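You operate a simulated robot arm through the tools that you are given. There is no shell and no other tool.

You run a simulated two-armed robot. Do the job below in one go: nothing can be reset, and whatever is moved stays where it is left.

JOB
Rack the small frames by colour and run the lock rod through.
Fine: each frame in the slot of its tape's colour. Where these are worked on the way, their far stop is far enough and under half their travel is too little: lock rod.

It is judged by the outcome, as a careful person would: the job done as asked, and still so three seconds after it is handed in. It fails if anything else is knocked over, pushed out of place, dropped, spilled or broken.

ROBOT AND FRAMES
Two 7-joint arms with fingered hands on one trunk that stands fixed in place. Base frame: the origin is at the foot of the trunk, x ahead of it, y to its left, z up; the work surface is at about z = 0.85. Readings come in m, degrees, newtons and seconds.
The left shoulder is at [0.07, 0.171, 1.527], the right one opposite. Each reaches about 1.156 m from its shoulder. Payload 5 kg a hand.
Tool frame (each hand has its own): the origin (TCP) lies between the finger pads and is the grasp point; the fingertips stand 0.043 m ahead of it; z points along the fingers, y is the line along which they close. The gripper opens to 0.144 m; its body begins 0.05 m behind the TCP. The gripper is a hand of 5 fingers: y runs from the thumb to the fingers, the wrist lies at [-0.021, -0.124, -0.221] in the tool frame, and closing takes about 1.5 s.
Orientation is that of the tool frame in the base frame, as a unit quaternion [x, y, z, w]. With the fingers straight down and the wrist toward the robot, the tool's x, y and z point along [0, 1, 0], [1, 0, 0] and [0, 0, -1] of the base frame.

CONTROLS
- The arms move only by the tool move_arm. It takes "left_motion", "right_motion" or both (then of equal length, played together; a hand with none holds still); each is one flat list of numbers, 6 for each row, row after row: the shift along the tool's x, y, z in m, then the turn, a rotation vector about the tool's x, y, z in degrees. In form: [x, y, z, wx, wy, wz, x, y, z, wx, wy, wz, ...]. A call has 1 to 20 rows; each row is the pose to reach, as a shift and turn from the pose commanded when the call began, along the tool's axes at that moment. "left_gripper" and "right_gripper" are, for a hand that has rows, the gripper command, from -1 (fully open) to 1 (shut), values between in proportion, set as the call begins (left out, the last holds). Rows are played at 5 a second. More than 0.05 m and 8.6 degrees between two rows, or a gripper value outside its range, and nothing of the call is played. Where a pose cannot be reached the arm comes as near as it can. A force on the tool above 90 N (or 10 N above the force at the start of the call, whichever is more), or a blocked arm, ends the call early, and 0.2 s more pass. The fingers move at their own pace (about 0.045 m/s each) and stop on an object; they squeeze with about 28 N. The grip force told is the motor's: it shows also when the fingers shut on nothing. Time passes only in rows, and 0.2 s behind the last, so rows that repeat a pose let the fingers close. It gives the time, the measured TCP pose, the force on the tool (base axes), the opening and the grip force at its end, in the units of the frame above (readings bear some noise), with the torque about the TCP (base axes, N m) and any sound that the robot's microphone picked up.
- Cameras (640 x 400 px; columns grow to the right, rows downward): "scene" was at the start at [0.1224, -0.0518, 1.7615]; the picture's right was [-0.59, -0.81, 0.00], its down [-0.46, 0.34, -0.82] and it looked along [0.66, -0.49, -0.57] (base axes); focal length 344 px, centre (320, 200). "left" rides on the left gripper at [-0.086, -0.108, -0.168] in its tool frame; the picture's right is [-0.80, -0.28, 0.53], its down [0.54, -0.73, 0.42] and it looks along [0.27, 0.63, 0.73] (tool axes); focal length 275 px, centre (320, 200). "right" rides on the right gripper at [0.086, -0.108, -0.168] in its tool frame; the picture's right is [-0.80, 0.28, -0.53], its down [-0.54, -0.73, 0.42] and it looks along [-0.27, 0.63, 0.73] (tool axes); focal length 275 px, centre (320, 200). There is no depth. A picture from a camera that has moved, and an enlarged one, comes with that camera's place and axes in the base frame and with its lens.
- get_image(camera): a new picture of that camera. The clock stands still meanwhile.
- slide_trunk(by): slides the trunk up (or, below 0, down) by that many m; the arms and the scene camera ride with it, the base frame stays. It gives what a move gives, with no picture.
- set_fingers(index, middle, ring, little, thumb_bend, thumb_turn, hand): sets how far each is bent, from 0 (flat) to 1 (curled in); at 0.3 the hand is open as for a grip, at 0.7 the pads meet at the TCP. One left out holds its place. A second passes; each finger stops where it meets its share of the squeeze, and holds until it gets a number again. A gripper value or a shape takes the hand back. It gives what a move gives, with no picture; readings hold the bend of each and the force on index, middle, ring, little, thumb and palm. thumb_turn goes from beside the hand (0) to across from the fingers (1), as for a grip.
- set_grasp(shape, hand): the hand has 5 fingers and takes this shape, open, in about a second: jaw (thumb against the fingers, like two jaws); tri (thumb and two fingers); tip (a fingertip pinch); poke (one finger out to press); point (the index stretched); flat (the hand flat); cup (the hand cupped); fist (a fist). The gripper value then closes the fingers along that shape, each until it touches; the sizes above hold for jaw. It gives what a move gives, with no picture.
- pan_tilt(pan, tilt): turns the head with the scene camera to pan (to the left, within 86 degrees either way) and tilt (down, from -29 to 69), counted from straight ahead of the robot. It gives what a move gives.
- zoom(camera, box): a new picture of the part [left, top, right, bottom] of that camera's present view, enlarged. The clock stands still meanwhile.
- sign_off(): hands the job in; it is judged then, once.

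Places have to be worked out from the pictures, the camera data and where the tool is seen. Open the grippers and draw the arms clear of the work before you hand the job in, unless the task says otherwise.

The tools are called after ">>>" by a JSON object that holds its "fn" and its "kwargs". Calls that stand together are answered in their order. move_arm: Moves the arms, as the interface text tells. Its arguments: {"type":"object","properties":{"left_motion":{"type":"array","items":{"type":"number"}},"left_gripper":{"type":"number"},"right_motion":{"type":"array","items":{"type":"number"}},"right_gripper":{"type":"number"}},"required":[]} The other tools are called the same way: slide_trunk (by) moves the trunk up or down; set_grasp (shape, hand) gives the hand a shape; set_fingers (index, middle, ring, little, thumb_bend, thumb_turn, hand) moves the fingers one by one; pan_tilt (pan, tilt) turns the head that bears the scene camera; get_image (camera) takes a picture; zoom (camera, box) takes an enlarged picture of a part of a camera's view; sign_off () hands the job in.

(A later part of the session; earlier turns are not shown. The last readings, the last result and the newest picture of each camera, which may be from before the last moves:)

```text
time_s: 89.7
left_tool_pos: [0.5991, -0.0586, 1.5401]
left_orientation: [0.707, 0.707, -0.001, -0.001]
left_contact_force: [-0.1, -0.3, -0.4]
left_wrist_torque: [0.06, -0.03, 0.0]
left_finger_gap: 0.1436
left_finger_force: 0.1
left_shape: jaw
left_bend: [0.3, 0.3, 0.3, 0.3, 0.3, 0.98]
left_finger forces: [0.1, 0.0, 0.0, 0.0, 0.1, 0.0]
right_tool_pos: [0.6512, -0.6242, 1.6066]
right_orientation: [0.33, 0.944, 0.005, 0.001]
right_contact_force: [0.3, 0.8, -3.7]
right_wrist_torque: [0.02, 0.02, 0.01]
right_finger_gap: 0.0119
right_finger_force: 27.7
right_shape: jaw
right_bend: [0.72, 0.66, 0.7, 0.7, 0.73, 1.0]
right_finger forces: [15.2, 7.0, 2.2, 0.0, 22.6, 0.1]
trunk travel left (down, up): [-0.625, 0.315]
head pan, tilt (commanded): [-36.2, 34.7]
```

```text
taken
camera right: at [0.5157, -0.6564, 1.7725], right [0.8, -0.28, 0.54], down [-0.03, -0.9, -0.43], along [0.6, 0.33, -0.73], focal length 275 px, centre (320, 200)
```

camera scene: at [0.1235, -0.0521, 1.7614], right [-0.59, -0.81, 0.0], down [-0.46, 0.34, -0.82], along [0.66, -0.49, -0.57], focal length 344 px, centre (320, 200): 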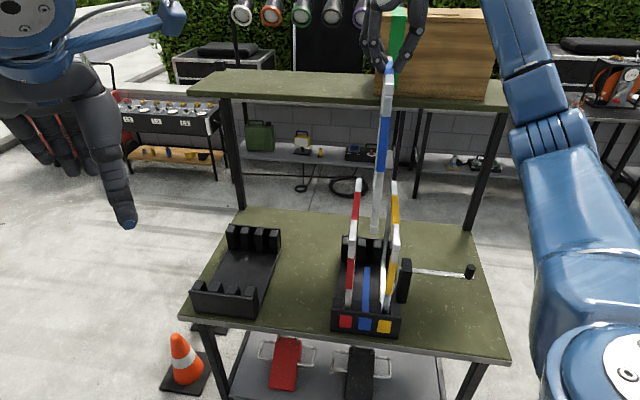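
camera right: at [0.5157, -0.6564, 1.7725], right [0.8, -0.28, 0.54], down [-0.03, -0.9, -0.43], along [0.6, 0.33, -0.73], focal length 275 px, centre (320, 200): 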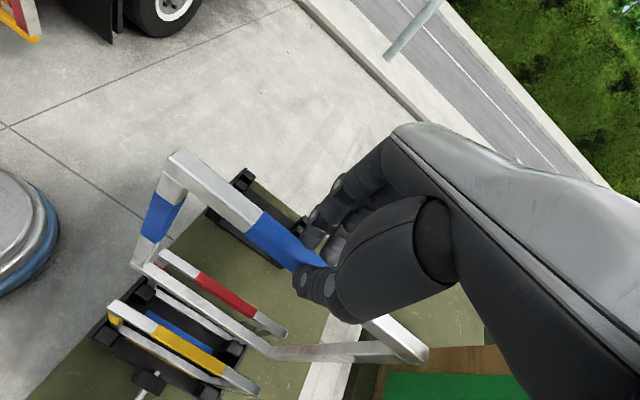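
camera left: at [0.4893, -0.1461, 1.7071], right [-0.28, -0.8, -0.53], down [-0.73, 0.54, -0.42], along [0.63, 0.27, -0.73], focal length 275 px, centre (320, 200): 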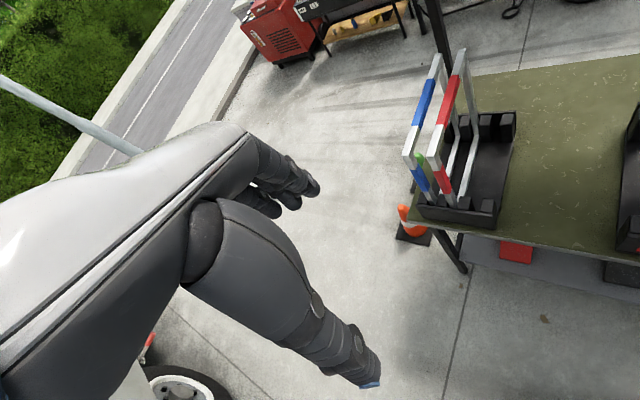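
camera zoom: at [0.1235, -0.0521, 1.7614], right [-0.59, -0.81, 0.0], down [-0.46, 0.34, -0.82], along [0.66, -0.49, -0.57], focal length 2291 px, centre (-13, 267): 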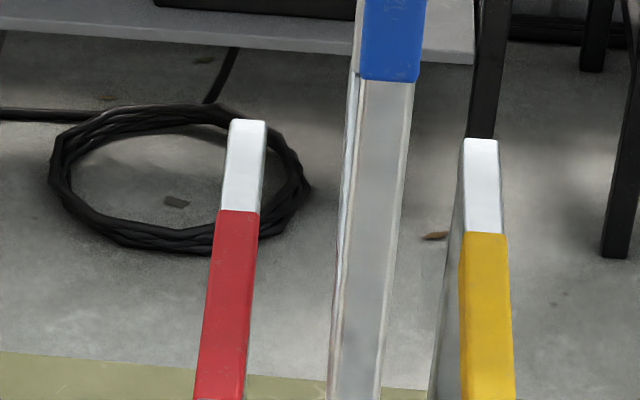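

Blue is above the middle lane. I zoom on its bottom corners and on the neighbours' tops to align before lowering.

>>> {"fn": "zoom", "kwargs": {"camera": "scene", "box": [340, 205, 400, 245]}}

>>> {"fn": "zoom", "kwargs": {"camera": "scene", "box": [345, 130, 405, 170]}}

>>> {"fn": "zoom", "kwargs": {"camera": "scene", "box": [350, 55, 410, 95]}}

>>> {"fn": "zoom", "kwargs": {"camera": "right", "box": [80, 230, 320, 400]}}

```text
10.00 times, centred on (370, 225) of scene
camera zoom: at [0.1235, -0.0521, 1.7614], right [-0.59, -0.81, 0.0], down [-0.46, 0.34, -0.82], along [0.66, -0.49, -0.57], focal length 3436 px, centre (-180, -50)
```

zoom: 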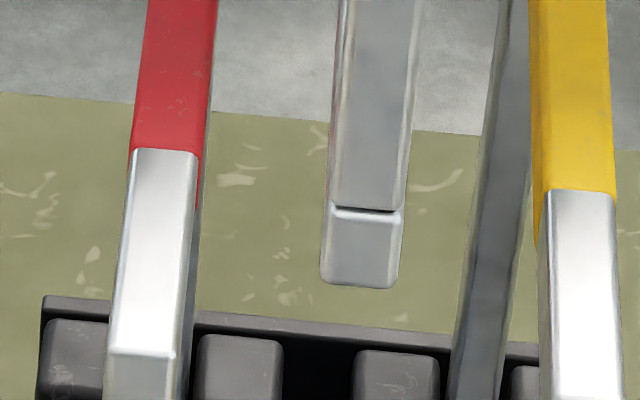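

```text
10.00 times, centred on (375, 150) of scene
camera zoom: at [0.1235, -0.0521, 1.7614], right [-0.59, -0.81, 0.0], down [-0.46, 0.34, -0.82], along [0.66, -0.49, -0.57], focal length 3436 px, centre (-230, 700)
```

zoom: 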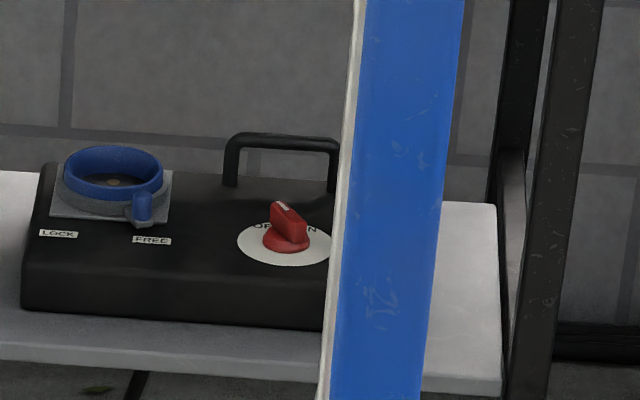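

```text
10.00 times, centred on (380, 75) of scene
camera zoom: at [0.1235, -0.0521, 1.7614], right [-0.59, -0.81, 0.0], down [-0.46, 0.34, -0.82], along [0.66, -0.49, -0.57], focal length 3436 px, centre (-280, 1450)
```

zoom: 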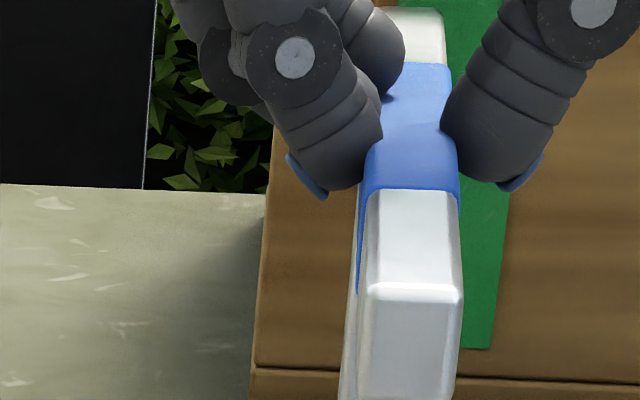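

```text
2.35 times, centred on (200, 315) of right
camera zoom: at [0.5157, -0.6564, 1.7725], right [0.8, -0.28, 0.54], down [-0.03, -0.9, -0.43], along [0.6, 0.33, -0.73], focal length 648 px, centre (602, -71)
```

zoom: 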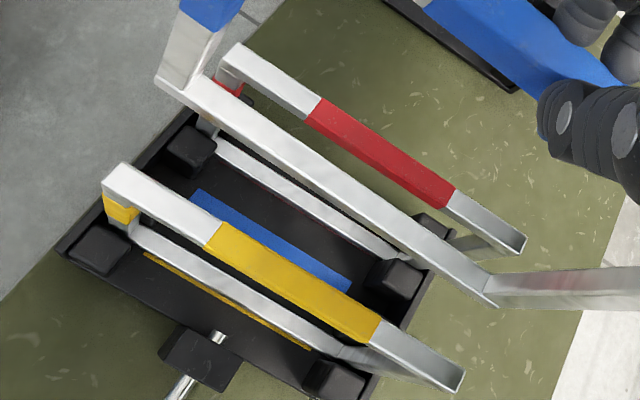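

Blue needs small fixes: yaw +1°, roll 0.5°, −3.5 mm lateral; the neighbours' tops leave about 44 mm each side. I apply these and re-measure.

>>> {"fn": "move_arm", "kwargs": {"right_motion": [0, -0.0018, 0, -0.25, 0, -0.5, 0, -0.0035, 0, -0.5, 0, -1.0, 0, -0.0035, 0, -0.5, 0, -1.0, 0, -0.0035, 0, -0.5, 0, -1.0]}}

>>> {"fn": "zoom", "kwargs": {"camera": "scene", "box": [340, 205, 400, 245]}}

>>> {"fn": "zoom", "kwargs": {"camera": "scene", "box": [350, 55, 410, 95]}}

>>> {"fn": "zoom", "kwargs": {"camera": "right", "box": [80, 230, 320, 400]}}

```text
time_s: 90.7
left_tool_pos: [0.5996, -0.0594, 1.5396]
left_orientation: [0.707, 0.707, 0.0, 0.0]
left_contact_force: [0.9, 0.0, -0.4]
left_wrist_torque: [-0.05, 0.01, 0.0]
left_finger_gap: 0.1434
left_finger_force: 0.1
left_shape: jaw
left_bend: [0.3, 0.3, 0.3, 0.3, 0.3, 0.98]
left_finger forces: [0.0, 0.0, 0.0, 0.0, 0.1, 0.0]
right_tool_pos: [0.6476, -0.6277, 1.607]
right_orientation: [0.322, 0.947, 0.01, 0.003]
right_contact_force: [-0.5, -0.8, -4.4]
right_wrist_torque: [0.0, 0.03, 0.0]
right_finger_gap: 0.0119
right_finger_force: 28.1
right_shape: jaw
right_bend: [0.72, 0.66, 0.7, 0.7, 0.73, 1.0]
right_finger forces: [15.2, 7.0, 2.0, 0.0, 22.8, 0.0]
trunk travel left (down, up): [-0.625, 0.315]
head pan, tilt (commanded): [-36.2, 34.7]
```

```text
10.00 times, centred on (370, 225) of scene
camera zoom: at [0.123, -0.0524, 1.7614], right [-0.59, -0.81, 0.0], down [-0.46, 0.34, -0.82], along [0.66, -0.49, -0.57], focal length 3436 px, centre (-180, -50)
```

zoom: 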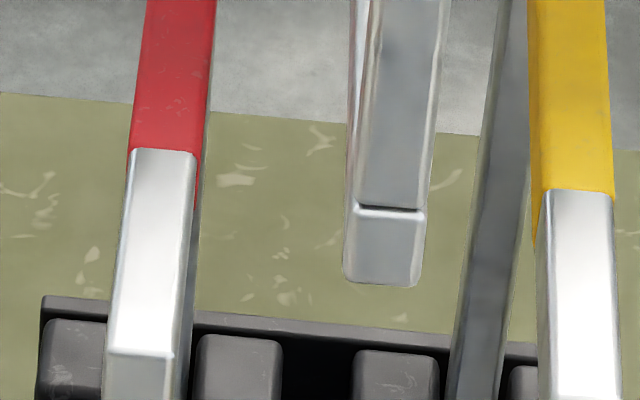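

```text
10.00 times, centred on (380, 75) of scene
camera zoom: at [0.123, -0.0524, 1.7614], right [-0.59, -0.81, 0.0], down [-0.46, 0.34, -0.82], along [0.66, -0.49, -0.57], focal length 3436 px, centre (-280, 1450)
```

zoom: 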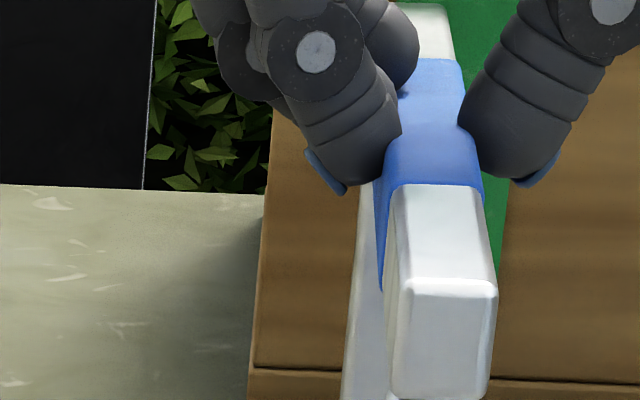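

```text
2.35 times, centred on (200, 315) of right
camera zoom: at [0.5124, -0.6633, 1.7726], right [0.8, -0.27, 0.54], down [-0.01, -0.9, -0.44], along [0.6, 0.34, -0.72], focal length 648 px, centre (602, -71)
```

zoom: 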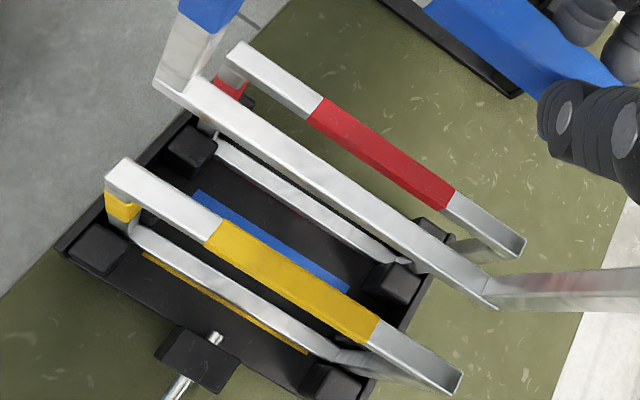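

Alignment is close: yaw within 0.3°, needs about 2.3 mm left. I shift and lower 0.20 m between the two standing frames, then check.

>>> {"fn": "move_arm", "kwargs": {"right_motion": [0, 0.0023, 0, 0, 0, 0, 0, 0.0018, 0.025, 0, 0, 0, 0, 0.0013, 0.05, 0, 0, 0, 0, 0.0009, 0.075, 0, 0, 0, 0, 0.0004, 0.1, 0, 0, 0, 0, -0.0001, 0.125, 0, 0, 0, 0, -0.0006, 0.15, 0, 0, 0, 0, -0.0011, 0.175, 0, 0, 0, 0, -0.0015, 0.2, 0, 0, 0, 0, -0.0015, 0.2, 0, 0, 0]}}

>>> {"fn": "zoom", "kwargs": {"camera": "scene", "box": [340, 240, 400, 300]}}

>>> {"fn": "zoom", "kwargs": {"camera": "scene", "box": [340, 150, 420, 210]}}

>>> {"fn": "zoom", "kwargs": {"camera": "right", "box": [80, 200, 340, 400]}}

```text
time_s: 92.9
left_tool_pos: [0.5999, -0.0597, 1.5388]
left_orientation: [0.707, 0.707, 0.0, 0.0]
left_contact_force: [-0.7, -0.2, -0.4]
left_wrist_torque: [0.0, -0.02, -0.03]
left_finger_gap: 0.1435
left_finger_force: 0.2
left_shape: jaw
left_bend: [0.3, 0.3, 0.3, 0.3, 0.3, 0.98]
left_finger forces: [0.0, 0.1, 0.0, 0.1, 0.0, 0.0]
right_tool_pos: [0.649, -0.6263, 1.4073]
right_orientation: [0.322, 0.947, 0.009, 0.003]
right_contact_force: [0.7, -0.3, -4.8]
right_wrist_torque: [0.02, 0.01, -0.04]
right_finger_gap: 0.0117
right_finger_force: 28.7
right_shape: jaw
right_bend: [0.72, 0.66, 0.7, 0.7, 0.73, 1.0]
right_finger forces: [15.2, 6.9, 1.8, 0.0, 22.8, 0.0]
trunk travel left (down, up): [-0.625, 0.315]
head pan, tilt (commanded): [-36.2, 34.7]
```

```text
6.67 times, centred on (370, 270) of scene
camera zoom: at [0.123, -0.0523, 1.7614], right [-0.59, -0.81, 0.0], down [-0.46, 0.34, -0.82], along [0.66, -0.49, -0.57], focal length 2291 px, centre (-13, -267)
```

zoom: 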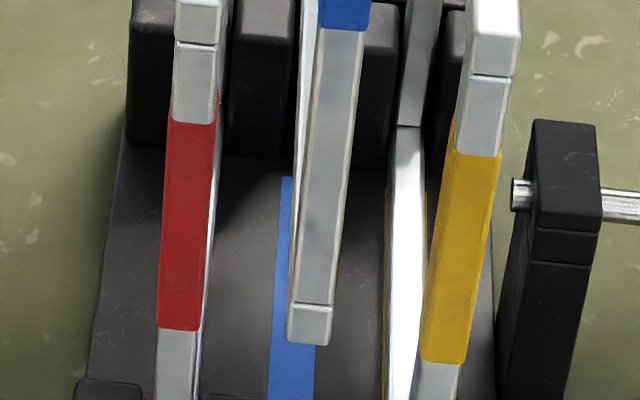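

```text
6.67 times, centred on (380, 180) of scene
camera zoom: at [0.123, -0.0523, 1.7614], right [-0.59, -0.81, 0.0], down [-0.46, 0.34, -0.82], along [0.66, -0.49, -0.57], focal length 2291 px, centre (-80, 333)
```

zoom: 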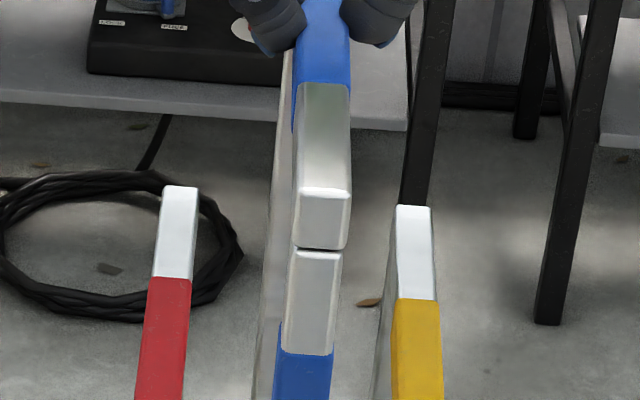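

```text
2.00 times, centred on (210, 300) of right
camera zoom: at [0.5131, -0.6611, 1.5721], right [0.8, -0.27, 0.54], down [-0.01, -0.9, -0.44], along [0.6, 0.34, -0.72], focal length 551 px, centre (540, 0)
```

zoom: 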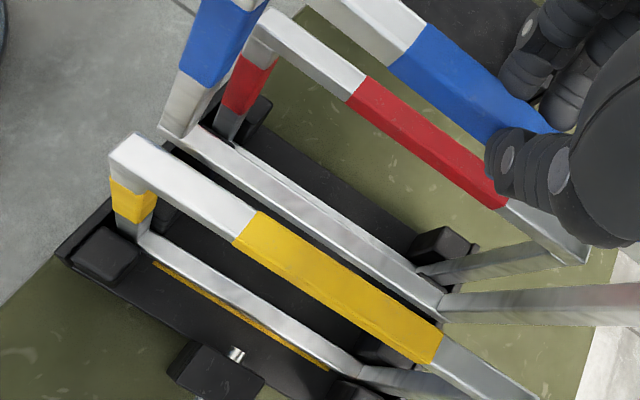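

Solving the two front-corner rays shows blue is pitched about 2.6° front-up (it turned in the grip), which would put its front foot on the plate. I rotate −2.6° about tool y to level it and re-measure.

>>> {"fn": "move_arm", "kwargs": {"right_motion": [0, 0, 0, 0, -0.9, 0, 0, 0, 0, 0, -1.8, 0, 0, 0, 0, 0, -2.6, 0, 0, 0, 0, 0, -2.6, 0, 0, 0, 0, 0, -2.6, 0]}}

>>> {"fn": "zoom", "kwargs": {"camera": "scene", "box": [340, 240, 400, 300]}}

>>> {"fn": "zoom", "kwargs": {"camera": "scene", "box": [340, 150, 420, 210]}}

>>> {"fn": "zoom", "kwargs": {"camera": "right", "box": [80, 200, 340, 400]}}

```text
time_s: 94.1
left_tool_pos: [0.5987, -0.0598, 1.5412]
left_orientation: [0.707, 0.707, 0.001, -0.001]
left_contact_force: [1.0, -0.6, 0.7]
left_wrist_torque: [0.0, 0.0, 0.02]
left_finger_gap: 0.1436
left_finger_force: 0.1
left_shape: jaw
left_bend: [0.3, 0.3, 0.3, 0.3, 0.3, 0.98]
left_finger forces: [0.1, 0.1, 0.0, 0.0, 0.0, 0.0]
right_tool_pos: [0.6507, -0.6262, 1.4085]
right_orientation: [0.322, 0.946, 0.001, 0.024]
right_contact_force: [0.0, -0.8, -3.5]
right_wrist_torque: [0.0, -0.01, 0.0]
right_finger_gap: 0.0118
right_finger_force: 27.9
right_shape: jaw
right_bend: [0.72, 0.66, 0.7, 0.7, 0.73, 1.0]
right_finger forces: [15.2, 7.1, 1.5, 0.0, 22.6, 0.1]
trunk travel left (down, up): [-0.625, 0.315]
head pan, tilt (commanded): [-36.2, 34.7]
```

```text
6.67 times, centred on (370, 270) of scene
camera zoom: at [0.1231, -0.0526, 1.7614], right [-0.59, -0.81, 0.0], down [-0.46, 0.34, -0.82], along [0.66, -0.49, -0.57], focal length 2291 px, centre (-13, -267)
```

zoom: 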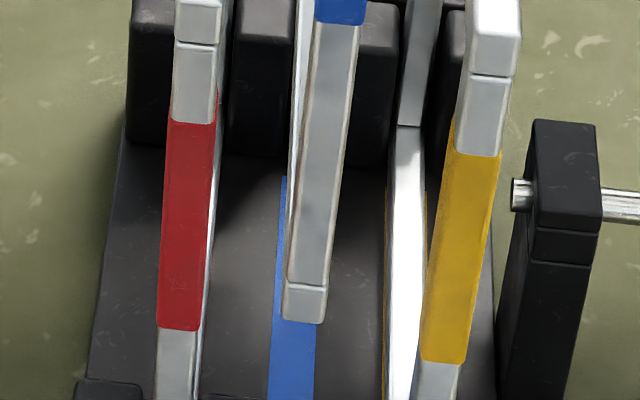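

```text
6.67 times, centred on (380, 180) of scene
camera zoom: at [0.1231, -0.0526, 1.7614], right [-0.59, -0.81, 0.0], down [-0.46, 0.34, -0.82], along [0.66, -0.49, -0.57], focal length 2291 px, centre (-80, 333)
```

zoom: 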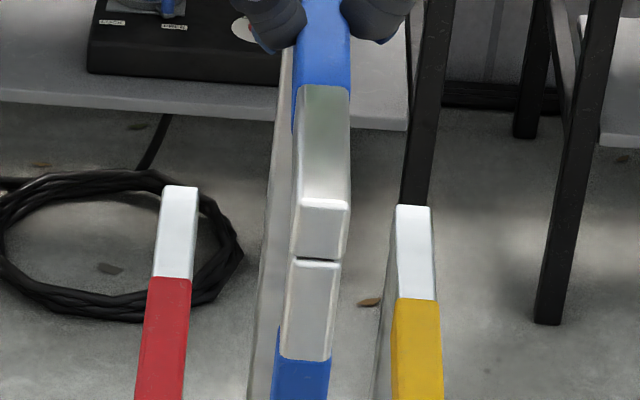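

```text
2.00 times, centred on (210, 300) of right
camera zoom: at [0.5074, -0.6571, 1.5685], right [0.78, -0.25, 0.57], down [0.01, -0.91, -0.41], along [0.63, 0.32, -0.71], focal length 551 px, centre (540, 0)
```

zoom: 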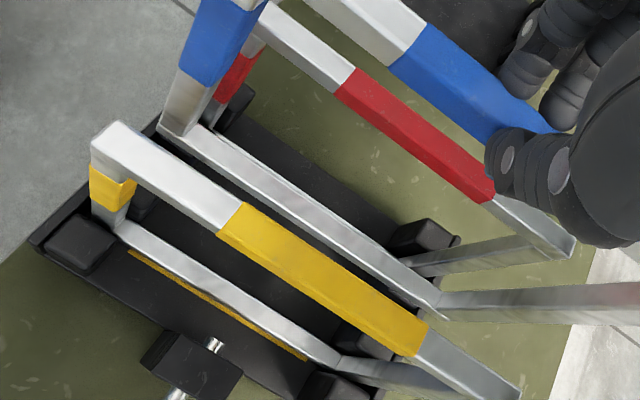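

Pitch is now level. I zoom on the rear of blue to check yaw before entering the slot.

>>> {"fn": "zoom", "kwargs": {"camera": "scene", "box": [340, 205, 400, 245]}}

>>> {"fn": "zoom", "kwargs": {"camera": "scene", "box": [345, 135, 405, 175]}}

>>> {"fn": "zoom", "kwargs": {"camera": "scene", "box": [330, 265, 390, 305]}}

```text
10.00 times, centred on (370, 225) of scene
camera zoom: at [0.1231, -0.0526, 1.7614], right [-0.59, -0.81, 0.0], down [-0.46, 0.34, -0.82], along [0.66, -0.49, -0.57], focal length 3436 px, centre (-180, -50)
```

zoom: 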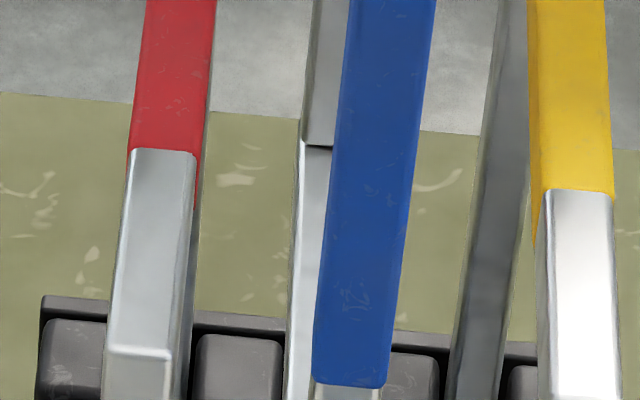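

```text
10.00 times, centred on (375, 155) of scene
camera zoom: at [0.1231, -0.0526, 1.7614], right [-0.59, -0.81, 0.0], down [-0.46, 0.34, -0.82], along [0.66, -0.49, -0.57], focal length 3436 px, centre (-230, 650)
```

zoom: 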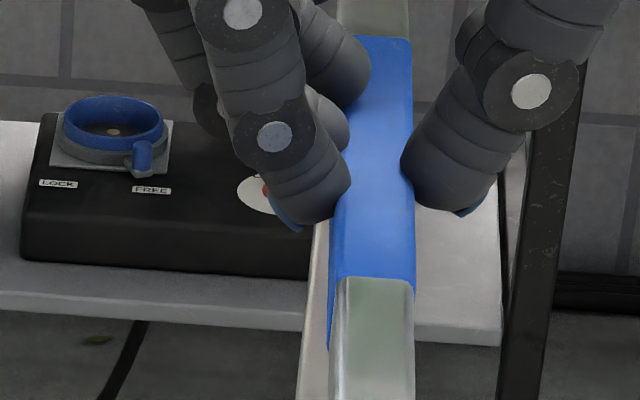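

```text
10.00 times, centred on (360, 285) of scene
camera zoom: at [0.1231, -0.0526, 1.7614], right [-0.59, -0.81, 0.0], down [-0.46, 0.34, -0.82], along [0.66, -0.49, -0.57], focal length 3436 px, centre (-80, -650)
```

zoom: 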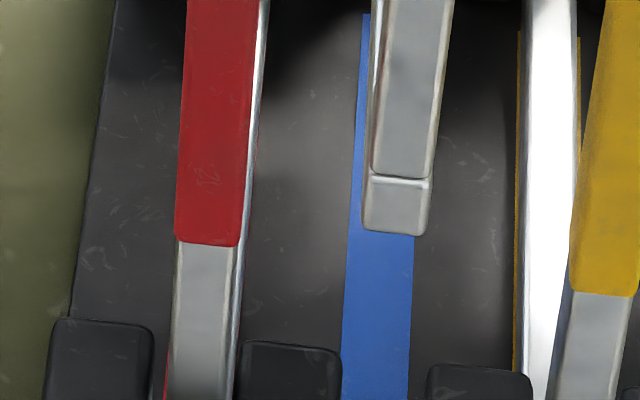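

Yaw is now zero and the frame level; its bottom is about 2.2 mm left of centre. I correct that and lower 75 mm (true vertical, allowing for the hand's tilt) to just above the prongs.

>>> {"fn": "move_arm", "kwargs": {"right_motion": [0, -0.0022, 0, 0, 0, 0, 0.0009, -0.0026, 0.02, 0, 0, 0, 0.0018, -0.003, 0.04, 0, 0, 0, 0.0027, -0.0034, 0.06, 0, 0, 0, 0.0034, -0.0036, 0.075, 0, 0, 0, 0.0034, -0.0036, 0.075, 0, 0, 0]}}

>>> {"fn": "zoom", "kwargs": {"camera": "scene", "box": [335, 280, 395, 320]}}

>>> {"fn": "zoom", "kwargs": {"camera": "scene", "box": [340, 220, 400, 260]}}

>>> {"fn": "zoom", "kwargs": {"camera": "scene", "box": [340, 160, 420, 220]}}

```text
time_s: 95.5
left_tool_pos: [0.5991, -0.0591, 1.5398]
left_orientation: [0.708, 0.707, 0.0, -0.001]
left_contact_force: [0.2, 0.8, -0.7]
left_wrist_torque: [0.0, 0.01, 0.02]
left_finger_gap: 0.1437
left_finger_force: 0.1
left_shape: jaw
left_bend: [0.3, 0.3, 0.3, 0.3, 0.3, 0.98]
left_finger forces: [0.0, 0.0, 0.0, 0.1, 0.0, 0.1]
right_tool_pos: [0.6491, -0.6261, 1.3345]
right_orientation: [0.322, 0.946, 0.002, 0.024]
right_contact_force: [-0.4, 0.5, -3.2]
right_wrist_torque: [0.0, 0.02, 0.02]
right_finger_gap: 0.012
right_finger_force: 28.3
right_shape: jaw
right_bend: [0.72, 0.66, 0.7, 0.7, 0.73, 1.0]
right_finger forces: [15.2, 7.2, 1.2, 0.0, 22.7, 0.0]
trunk travel left (down, up): [-0.625, 0.315]
head pan, tilt (commanded): [-36.2, 34.7]
```

```text
10.00 times, centred on (365, 300) of scene
camera zoom: at [0.1232, -0.0524, 1.7614], right [-0.59, -0.81, 0.0], down [-0.46, 0.34, -0.82], along [0.66, -0.49, -0.57], focal length 3436 px, centre (-130, -800)
```

zoom: 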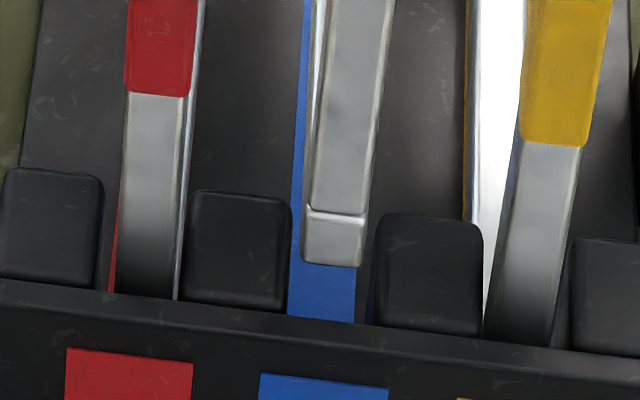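

```text
10.00 times, centred on (370, 240) of scene
camera zoom: at [0.1232, -0.0524, 1.7614], right [-0.59, -0.81, 0.0], down [-0.46, 0.34, -0.82], along [0.66, -0.49, -0.57], focal length 3436 px, centre (-180, -200)
```

zoom: 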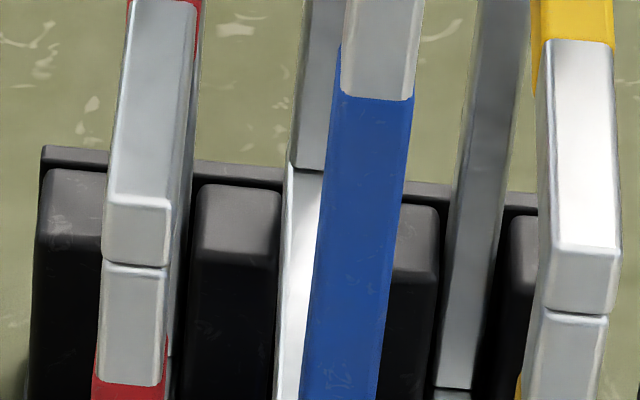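

```text
6.67 times, centred on (380, 190) of scene
camera zoom: at [0.1232, -0.0524, 1.7614], right [-0.59, -0.81, 0.0], down [-0.46, 0.34, -0.82], along [0.66, -0.49, -0.57], focal length 2291 px, centre (-80, 267)
```

zoom: 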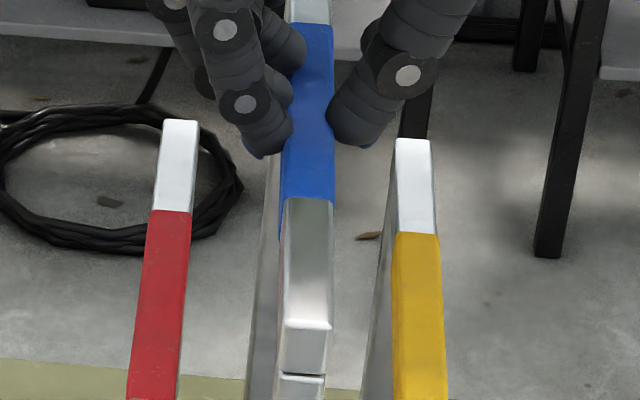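

Front is within 0.5 mm of slot centre and rear within 1.5 mm. I lower 50 mm into the slot with a 0.8 mm nudge.

>>> {"fn": "move_arm", "kwargs": {"right_motion": [0, -0.0008, 0, 0, 0, 0, 0.0005, -0.001, 0.01, 0, 0, 0, 0.0009, -0.0012, 0.02, 0, 0, 0, 0.0014, -0.0014, 0.03, 0, 0, 0, 0.0018, -0.0016, 0.04, 0, 0, 0, 0.0023, -0.0018, 0.05, 0, 0, 0, 0.0023, -0.0018, 0.05, 0, 0, 0]}}

>>> {"fn": "zoom", "kwargs": {"camera": "scene", "box": [330, 275, 410, 335]}}

>>> {"fn": "zoom", "kwargs": {"camera": "scene", "box": [340, 160, 420, 220]}}

>>> {"fn": "zoom", "kwargs": {"camera": "right", "box": [80, 200, 340, 400]}}

```text
time_s: 97.1
left_tool_pos: [0.5994, -0.0588, 1.5402]
left_orientation: [0.707, 0.707, 0.0, -0.001]
left_contact_force: [1.0, -0.9, -0.2]
left_wrist_torque: [0.01, 0.01, 0.02]
left_finger_gap: 0.1436
left_finger_force: 0.1
left_shape: jaw
left_bend: [0.3, 0.3, 0.3, 0.3, 0.3, 0.98]
left_finger forces: [0.0, 0.1, 0.0, 0.0, 0.0, 0.0]
right_tool_pos: [0.6476, -0.6296, 1.2831]
right_orientation: [0.323, 0.946, 0.002, 0.024]
right_contact_force: [-0.5, -1.2, -4.9]
right_wrist_torque: [0.02, 0.01, 0.03]
right_finger_gap: 0.0118
right_finger_force: 28.0
right_shape: jaw
right_bend: [0.72, 0.66, 0.7, 0.7, 0.73, 1.0]
right_finger forces: [15.2, 7.2, 1.2, 0.0, 22.7, 0.1]
trunk travel left (down, up): [-0.625, 0.315]
head pan, tilt (commanded): [-36.2, 34.7]
```

```text
6.67 times, centred on (370, 305) of scene
camera zoom: at [0.1229, -0.0523, 1.7614], right [-0.59, -0.81, 0.0], down [-0.46, 0.34, -0.82], along [0.66, -0.49, -0.57], focal length 2291 px, centre (-13, -500)
```

zoom: 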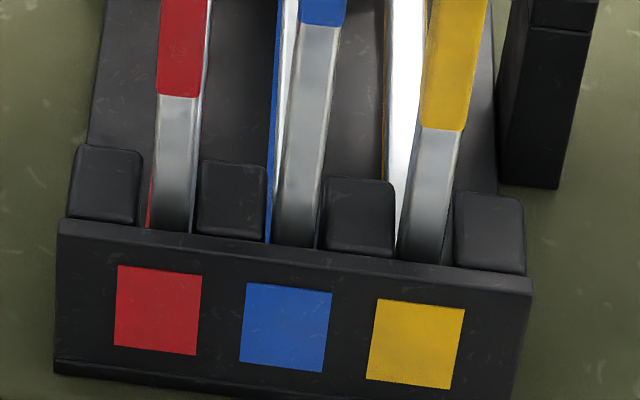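

```text
6.67 times, centred on (380, 190) of scene
camera zoom: at [0.1229, -0.0523, 1.7614], right [-0.59, -0.81, 0.0], down [-0.46, 0.34, -0.82], along [0.66, -0.49, -0.57], focal length 2291 px, centre (-80, 267)
```

zoom: 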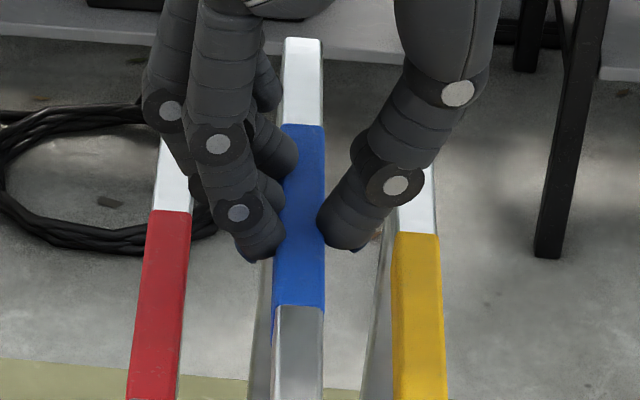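

```text
2.00 times, centred on (210, 300) of right
camera zoom: at [0.5056, -0.6599, 1.4445], right [0.78, -0.25, 0.57], down [0.01, -0.91, -0.41], along [0.63, 0.32, -0.71], focal length 551 px, centre (540, 0)
```

zoom: 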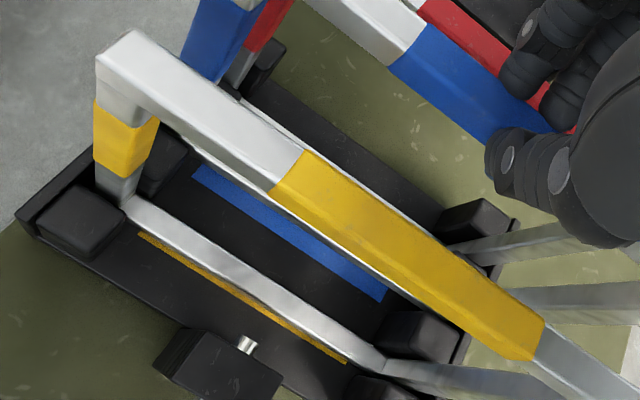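

Blue is guided in its slot. I lower another 44 mm, leaving a few mm to the seat, and check digit clearance to the neighbours.

>>> {"fn": "move_arm", "kwargs": {"right_motion": [0.0005, -0.0002, 0.01, 0, 0, 0, 0.0009, -0.0004, 0.02, 0, 0, 0, 0.0014, -0.0006, 0.03, 0, 0, 0, 0.0017, -0.0007, 0.038, 0, 0, 0, 0.002, -0.0009, 0.044, 0, 0, 0, 0.002, -0.0009, 0.044, 0, 0, 0]}}

>>> {"fn": "zoom", "kwargs": {"camera": "scene", "box": [345, 170, 425, 230]}}

>>> {"fn": "get_image", "kwargs": {"camera": "right"}}

```text
time_s: 98.5
left_tool_pos: [0.5992, -0.0603, 1.5405]
left_orientation: [0.707, 0.707, 0.0, 0.0]
left_contact_force: [-0.1, 1.0, -0.4]
left_wrist_torque: [0.01, -0.01, -0.02]
left_finger_gap: 0.1439
left_finger_force: 0.1
left_shape: jaw
left_bend: [0.3, 0.3, 0.3, 0.3, 0.3, 0.98]
left_finger forces: [0.0, 0.1, 0.0, 0.0, 0.1, 0.0]
right_tool_pos: [0.6466, -0.628, 1.2404]
right_orientation: [0.323, 0.946, 0.002, 0.025]
right_contact_force: [-0.4, -0.1, -4.1]
right_wrist_torque: [0.0, 0.03, -0.01]
right_finger_gap: 0.012
right_finger_force: 28.1
right_shape: jaw
right_bend: [0.72, 0.66, 0.7, 0.7, 0.73, 1.0]
right_finger forces: [15.1, 7.0, 1.2, 0.0, 22.8, 0.0]
trunk travel left (down, up): [-0.625, 0.315]
head pan, tilt (commanded): [-36.2, 34.7]
```

```text
6.67 times, centred on (385, 200) of scene
camera zoom: at [0.123, -0.0522, 1.7614], right [-0.59, -0.81, 0.0], down [-0.46, 0.34, -0.82], along [0.66, -0.49, -0.57], focal length 2291 px, centre (-113, 200)
```

zoom: 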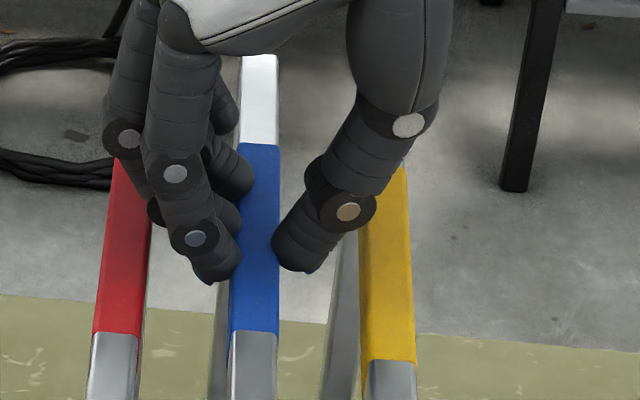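

```text
taken
camera right: at [0.5052, -0.6588, 1.4009], right [0.78, -0.25, 0.58], down [0.01, -0.91, -0.41], along [0.63, 0.32, -0.71], focal length 275 px, centre (320, 200)
```

right: 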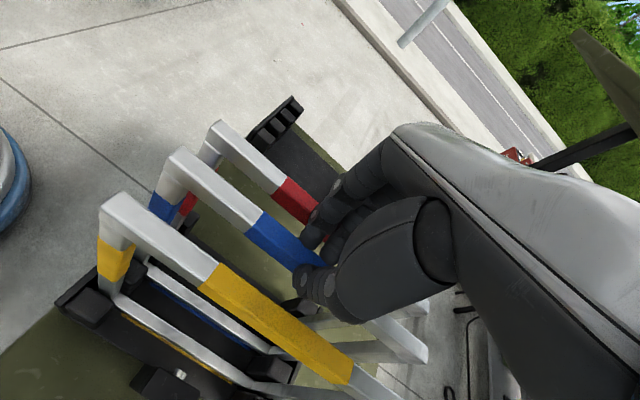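

Digits pass above the neighbours with no side force. I lower the final millimetres to feel the seat.

>>> {"fn": "move_arm", "kwargs": {"right_motion": [0.0001, 0, 0.002, 0, 0, 0, 0.0002, -0.0001, 0.004, 0, 0, 0, 0.0003, -0.0001, 0.006, 0, 0, 0, 0.0003, -0.0001, 0.007, 0, 0, 0, 0.0003, -0.0001, 0.007, 0, 0, 0]}}

```text
time_s: 99.7
left_tool_pos: [0.5972, -0.0588, 1.5402]
left_orientation: [0.707, 0.707, 0.0, -0.001]
left_contact_force: [0.5, -0.1, -0.7]
left_wrist_torque: [-0.01, -0.01, -0.03]
left_finger_gap: 0.1434
left_finger_force: 0.1
left_shape: jaw
left_bend: [0.3, 0.3, 0.3, 0.3, 0.3, 0.98]
left_finger forces: [0.0, 0.1, 0.0, 0.0, 0.0, 0.1]
right_tool_pos: [0.6474, -0.6274, 1.2339]
right_orientation: [0.322, 0.946, 0.001, 0.026]
right_contact_force: [1.5, 0.1, 6.8]
right_wrist_torque: [-0.07, -0.2, 0.02]
right_finger_gap: 0.0121
right_finger_force: 27.9
right_shape: jaw
right_bend: [0.72, 0.66, 0.71, 0.7, 0.73, 1.0]
right_finger forces: [15.6, 7.1, 6.5, 0.1, 25.3, 0.1]
trunk travel left (down, up): [-0.625, 0.315]
head pan, tilt (commanded): [-36.2, 34.7]
```

It touched at TCP 1.234 (about 11 N change), slightly earlier than expected. I check the picture to see whether it is truly seated or catching.

>>> {"fn": "zoom", "kwargs": {"camera": "scene", "box": [330, 215, 410, 275]}}

>>> {"fn": "zoom", "kwargs": {"camera": "scene", "box": [330, 275, 410, 335]}}

>>> {"fn": "zoom", "kwargs": {"camera": "scene", "box": [345, 170, 425, 230]}}

>>> {"fn": "get_image", "kwargs": {"camera": "right"}}

```text
6.67 times, centred on (370, 245) of scene
camera zoom: at [0.122, -0.0512, 1.7616], right [-0.59, -0.81, 0.0], down [-0.46, 0.34, -0.82], along [0.66, -0.49, -0.57], focal length 2291 px, centre (-13, -100)
```

zoom: 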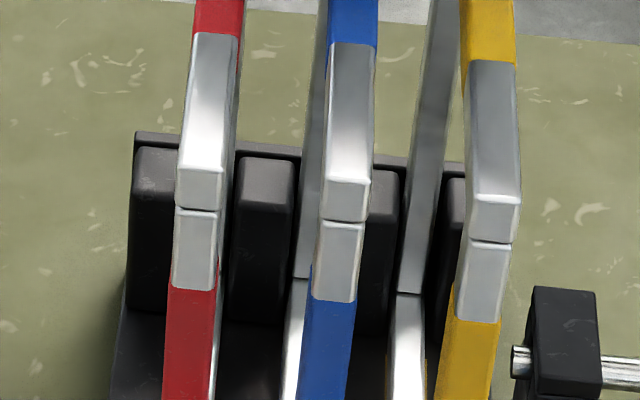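

```text
6.67 times, centred on (370, 305) of scene
camera zoom: at [0.122, -0.0512, 1.7616], right [-0.59, -0.81, 0.0], down [-0.46, 0.34, -0.82], along [0.66, -0.49, -0.57], focal length 2291 px, centre (-13, -500)
```

zoom: 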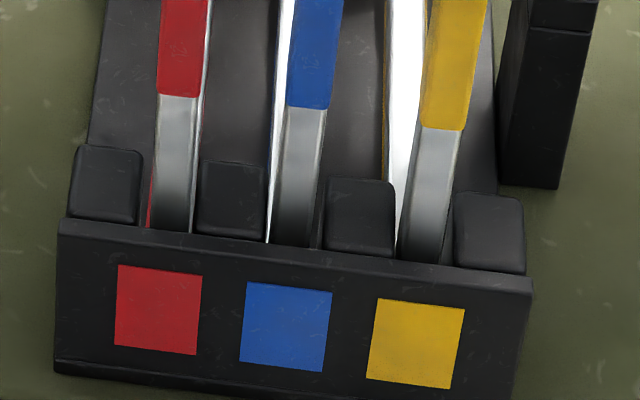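

```text
6.67 times, centred on (385, 200) of scene
camera zoom: at [0.122, -0.0512, 1.7616], right [-0.59, -0.81, 0.0], down [-0.46, 0.34, -0.82], along [0.66, -0.49, -0.57], focal length 2291 px, centre (-113, 200)
```

zoom: 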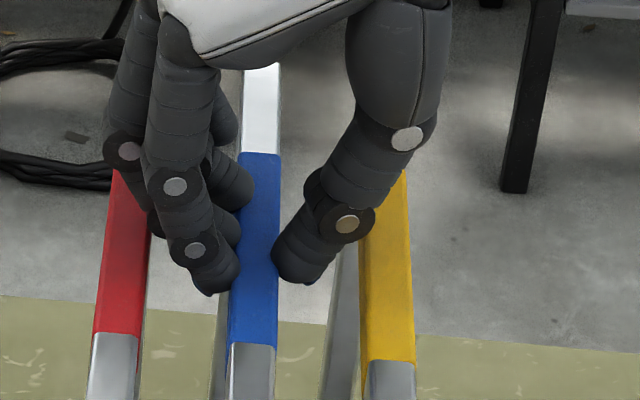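

```text
taken
camera right: at [0.5049, -0.6591, 1.3948], right [0.78, -0.25, 0.58], down [0.01, -0.91, -0.41], along [0.63, 0.32, -0.71], focal length 275 px, centre (320, 200)
```

right: 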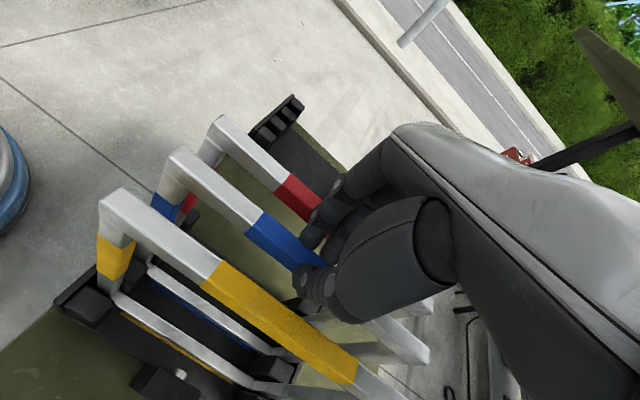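

Blue's top is within about 1–2 mm of its neighbours' height, so it is effectively on the floor. I release with a small opening (about 3 mm per side) so the digits don't push the neighbours.

>>> {"fn": "move_arm", "kwargs": {"right_motion": [0, 0, 0, 0, 0, 0, 0, 0, 0, 0, 0, 0, 0, 0, 0, 0, 0, 0, 0, 0, 0, 0, 0, 0], "right_gripper": 0.75}}

>>> {"fn": "zoom", "kwargs": {"camera": "scene", "box": [345, 170, 425, 230]}}

>>> {"fn": "zoom", "kwargs": {"camera": "scene", "box": [330, 215, 410, 275]}}

```text
time_s: 100.7
left_tool_pos: [0.599, -0.0577, 1.5414]
left_orientation: [0.707, 0.707, 0.0, 0.0]
left_contact_force: [-0.1, 0.1, -0.6]
left_wrist_torque: [-0.01, 0.02, 0.03]
left_finger_gap: 0.1436
left_finger_force: 0.0
left_shape: jaw
left_bend: [0.3, 0.3, 0.3, 0.3, 0.3, 0.98]
left_finger forces: [0.0, 0.0, 0.0, 0.1, 0.1, 0.0]
right_tool_pos: [0.6475, -0.6283, 1.2323]
right_orientation: [0.323, 0.946, 0.002, 0.025]
right_contact_force: [-0.5, 0.1, 0.6]
right_wrist_torque: [0.03, 0.01, 0.0]
right_finger_gap: 0.0177
right_finger_force: 0.0
right_shape: jaw
right_bend: [0.72, 0.63, 0.62, 0.59, 0.73, 1.0]
right_finger forces: [0.3, 0.0, 0.0, 0.0, 0.2, 0.0]
trunk travel left (down, up): [-0.625, 0.315]
head pan, tilt (commanded): [-36.2, 34.7]
```

```text
6.67 times, centred on (385, 200) of scene
camera zoom: at [0.1225, -0.0518, 1.7614], right [-0.59, -0.81, 0.0], down [-0.46, 0.34, -0.82], along [0.66, -0.49, -0.57], focal length 2291 px, centre (-113, 200)
```

zoom: 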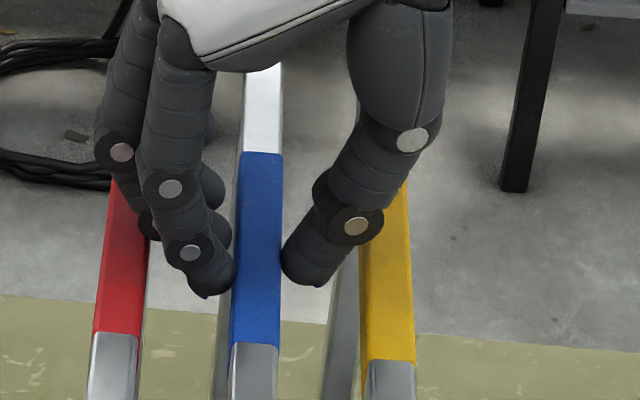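

```text
6.67 times, centred on (370, 245) of scene
camera zoom: at [0.1225, -0.0518, 1.7614], right [-0.59, -0.81, 0.0], down [-0.46, 0.34, -0.82], along [0.66, -0.49, -0.57], focal length 2291 px, centre (-13, -100)
```

zoom: 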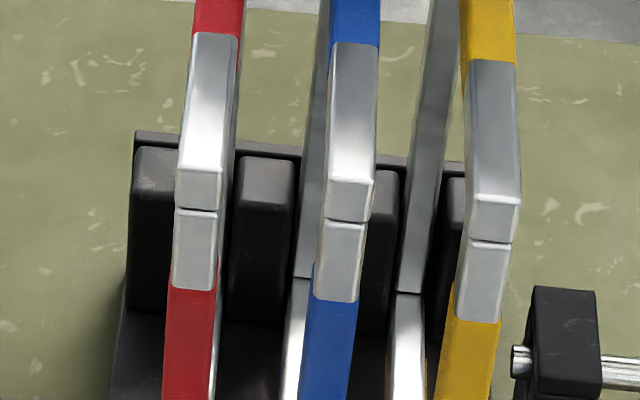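

Blue stands free. I open slightly more (to about 22 mm nominal) and draw the hand straight up, watching for any drag.

>>> {"fn": "move_arm", "kwargs": {"right_motion": [0, 0, 0, 0, 0, 0, 0, 0, 0, 0, 0, 0, 0, 0, 0, 0, 0, 0, -0.0002, 0.0001, -0.004, 0, 0, 0, -0.0004, 0.0002, -0.008, 0, 0, 0, -0.0005, 0.0002, -0.012, 0, 0, 0, -0.0005, 0.0002, -0.012, 0, 0, 0], "right_gripper": 0.7}}

>>> {"fn": "zoom", "kwargs": {"camera": "scene", "box": [335, 170, 431, 230]}}

>>> {"fn": "zoom", "kwargs": {"camera": "scene", "box": [330, 215, 410, 275]}}

```text
time_s: 102.3
left_tool_pos: [0.5981, -0.0584, 1.5408]
left_orientation: [0.707, 0.707, -0.001, 0.001]
left_contact_force: [0.3, 0.1, 0.1]
left_wrist_torque: [0.05, 0.0, 0.01]
left_finger_gap: 0.1436
left_finger_force: 0.1
left_shape: jaw
left_bend: [0.3, 0.3, 0.3, 0.3, 0.3, 0.98]
left_finger forces: [0.0, 0.0, 0.0, 0.0, 0.0, 0.0]
right_tool_pos: [0.6464, -0.6286, 1.2459]
right_orientation: [0.322, 0.946, 0.002, 0.024]
right_contact_force: [-0.7, 1.1, 0.7]
right_wrist_torque: [-0.03, -0.03, -0.02]
right_finger_gap: 0.0213
right_finger_force: 0.1
right_shape: jaw
right_bend: [0.73, 0.62, 0.6, 0.57, 0.74, 1.0]
right_finger forces: [0.0, 0.0, 0.0, 0.0, 0.0, 0.0]
trunk travel left (down, up): [-0.625, 0.315]
head pan, tilt (commanded): [-36.2, 34.7]
```

```text
6.67 times, centred on (383, 200) of scene
camera zoom: at [0.1227, -0.0519, 1.7614], right [-0.59, -0.81, 0.0], down [-0.46, 0.34, -0.82], along [0.66, -0.49, -0.57], focal length 2291 px, centre (-100, 200)
```

zoom: 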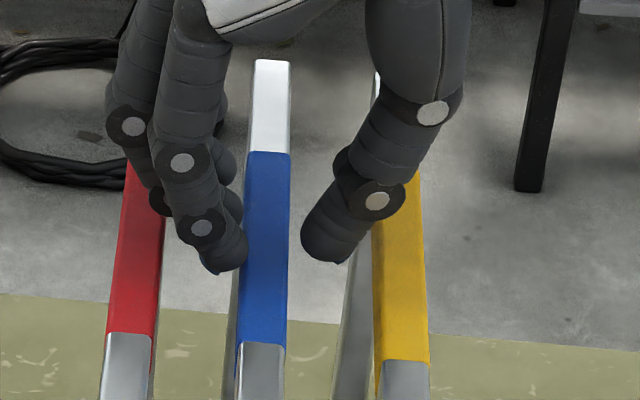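

```text
6.67 times, centred on (370, 245) of scene
camera zoom: at [0.1227, -0.0519, 1.7614], right [-0.59, -0.81, 0.0], down [-0.46, 0.34, -0.82], along [0.66, -0.49, -0.57], focal length 2291 px, centre (-13, -100)
```

zoom: 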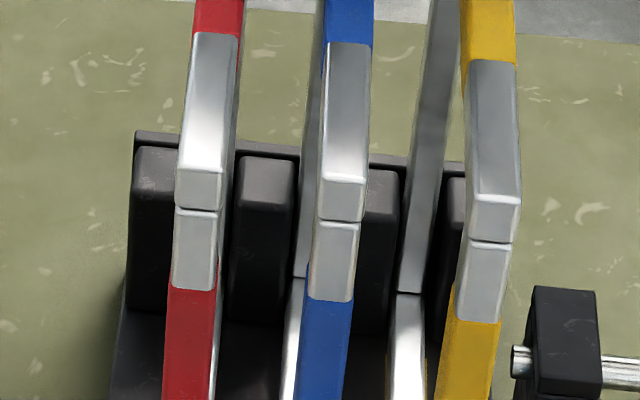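

Released with no drag. I raise the hand well clear.

>>> {"fn": "move_arm", "kwargs": {"right_motion": [-0.0014, 0.0006, -0.03, 0, 0, 0, -0.0032, 0.0013, -0.07, 0, 0, 0, -0.005, 0.0021, -0.11, 0, 0, 0, -0.0068, 0.0029, -0.15, 0, 0, 0, -0.0068, 0.0029, -0.15, 0, 0, 0]}}

>>> {"fn": "get_image", "kwargs": {"camera": "scene"}}

>>> {"fn": "zoom", "kwargs": {"camera": "scene", "box": [330, 275, 410, 335]}}

>>> {"fn": "zoom", "kwargs": {"camera": "scene", "box": [330, 215, 410, 275]}}

>>> {"fn": "zoom", "kwargs": {"camera": "scene", "box": [330, 165, 410, 225]}}

>>> {"fn": "get_image", "kwargs": {"camera": "right"}}

```text
time_s: 103.5
left_tool_pos: [0.5979, -0.0587, 1.5413]
left_orientation: [0.707, 0.707, 0.0, 0.0]
left_contact_force: [0.4, -0.3, -0.1]
left_wrist_torque: [0.0, 0.02, 0.01]
left_finger_gap: 0.1436
left_finger_force: 0.0
left_shape: jaw
left_bend: [0.3, 0.3, 0.3, 0.3, 0.3, 0.98]
left_finger forces: [0.0, 0.0, 0.0, 0.0, 0.1, 0.0]
right_tool_pos: [0.6481, -0.6268, 1.3938]
right_orientation: [0.322, 0.946, 0.002, 0.024]
right_contact_force: [-1.1, -0.1, -0.2]
right_wrist_torque: [-0.01, 0.02, 0.0]
right_finger_gap: 0.0213
right_finger_force: 0.1
right_shape: jaw
right_bend: [0.73, 0.62, 0.6, 0.57, 0.74, 1.0]
right_finger forces: [0.0, 0.1, 0.0, 0.1, 0.0, 0.1]
trunk travel left (down, up): [-0.625, 0.315]
head pan, tilt (commanded): [-36.2, 34.7]
```

```text
taken
camera scene: at [0.1224, -0.052, 1.7615], right [-0.59, -0.81, 0.0], down [-0.46, 0.34, -0.82], along [0.66, -0.49, -0.57], focal length 344 px, centre (320, 200)
```

scene: 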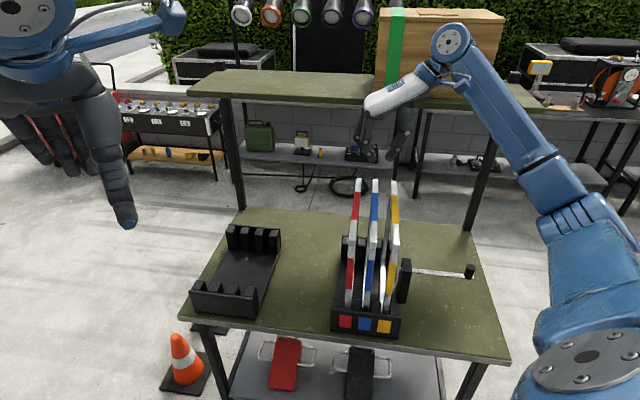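

```text
6.67 times, centred on (370, 305) of scene
camera zoom: at [0.1224, -0.052, 1.7615], right [-0.59, -0.81, 0.0], down [-0.46, 0.34, -0.82], along [0.66, -0.49, -0.57], focal length 2291 px, centre (-13, -500)
```

zoom: 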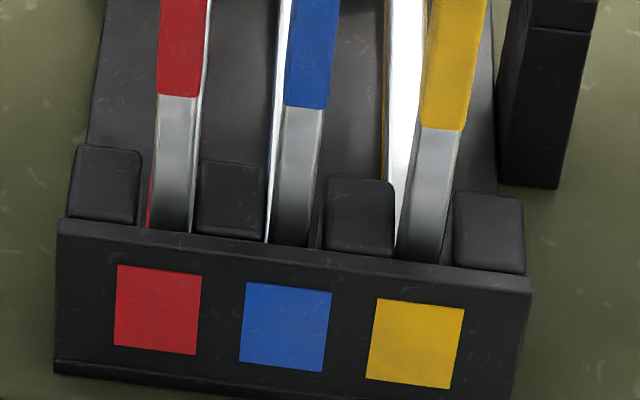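

```text
6.67 times, centred on (370, 245) of scene
camera zoom: at [0.1224, -0.052, 1.7615], right [-0.59, -0.81, 0.0], down [-0.46, 0.34, -0.82], along [0.66, -0.49, -0.57], focal length 2291 px, centre (-13, -100)
```

zoom: 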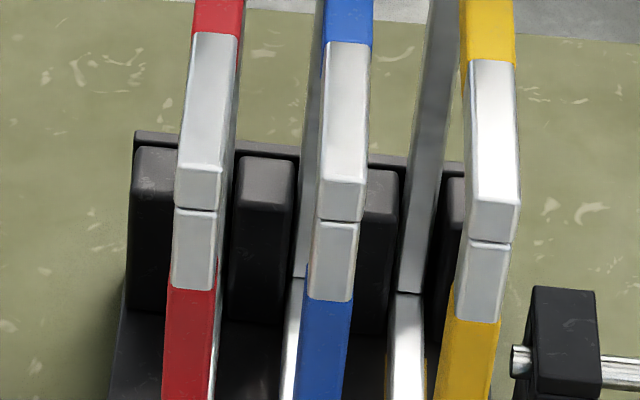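

```text
6.67 times, centred on (370, 195) of scene
camera zoom: at [0.1224, -0.052, 1.7615], right [-0.59, -0.81, 0.0], down [-0.46, 0.34, -0.82], along [0.66, -0.49, -0.57], focal length 2291 px, centre (-13, 233)
```

zoom: 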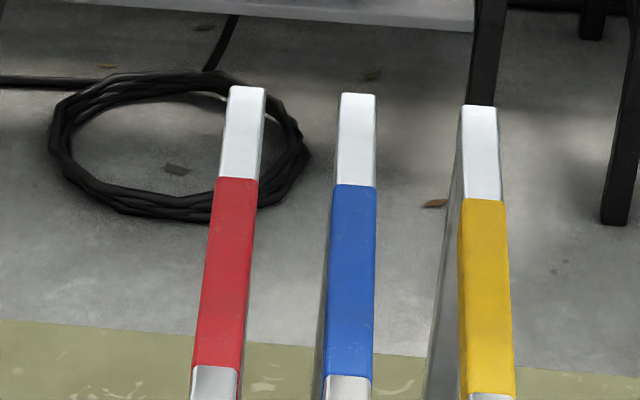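

```text
taken
camera right: at [0.5064, -0.6575, 1.5538], right [0.78, -0.25, 0.57], down [0.01, -0.91, -0.41], along [0.63, 0.32, -0.71], focal length 275 px, centre (320, 200)
```

right: 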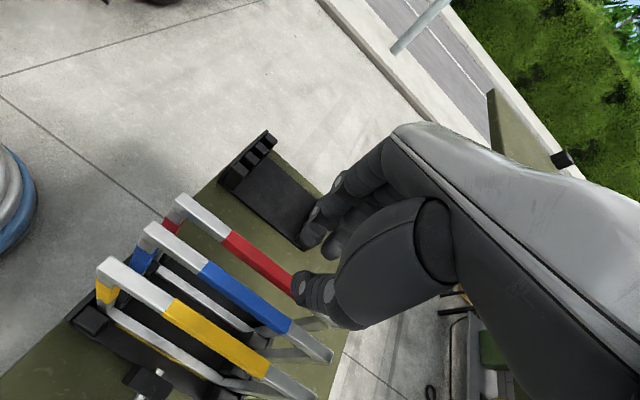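

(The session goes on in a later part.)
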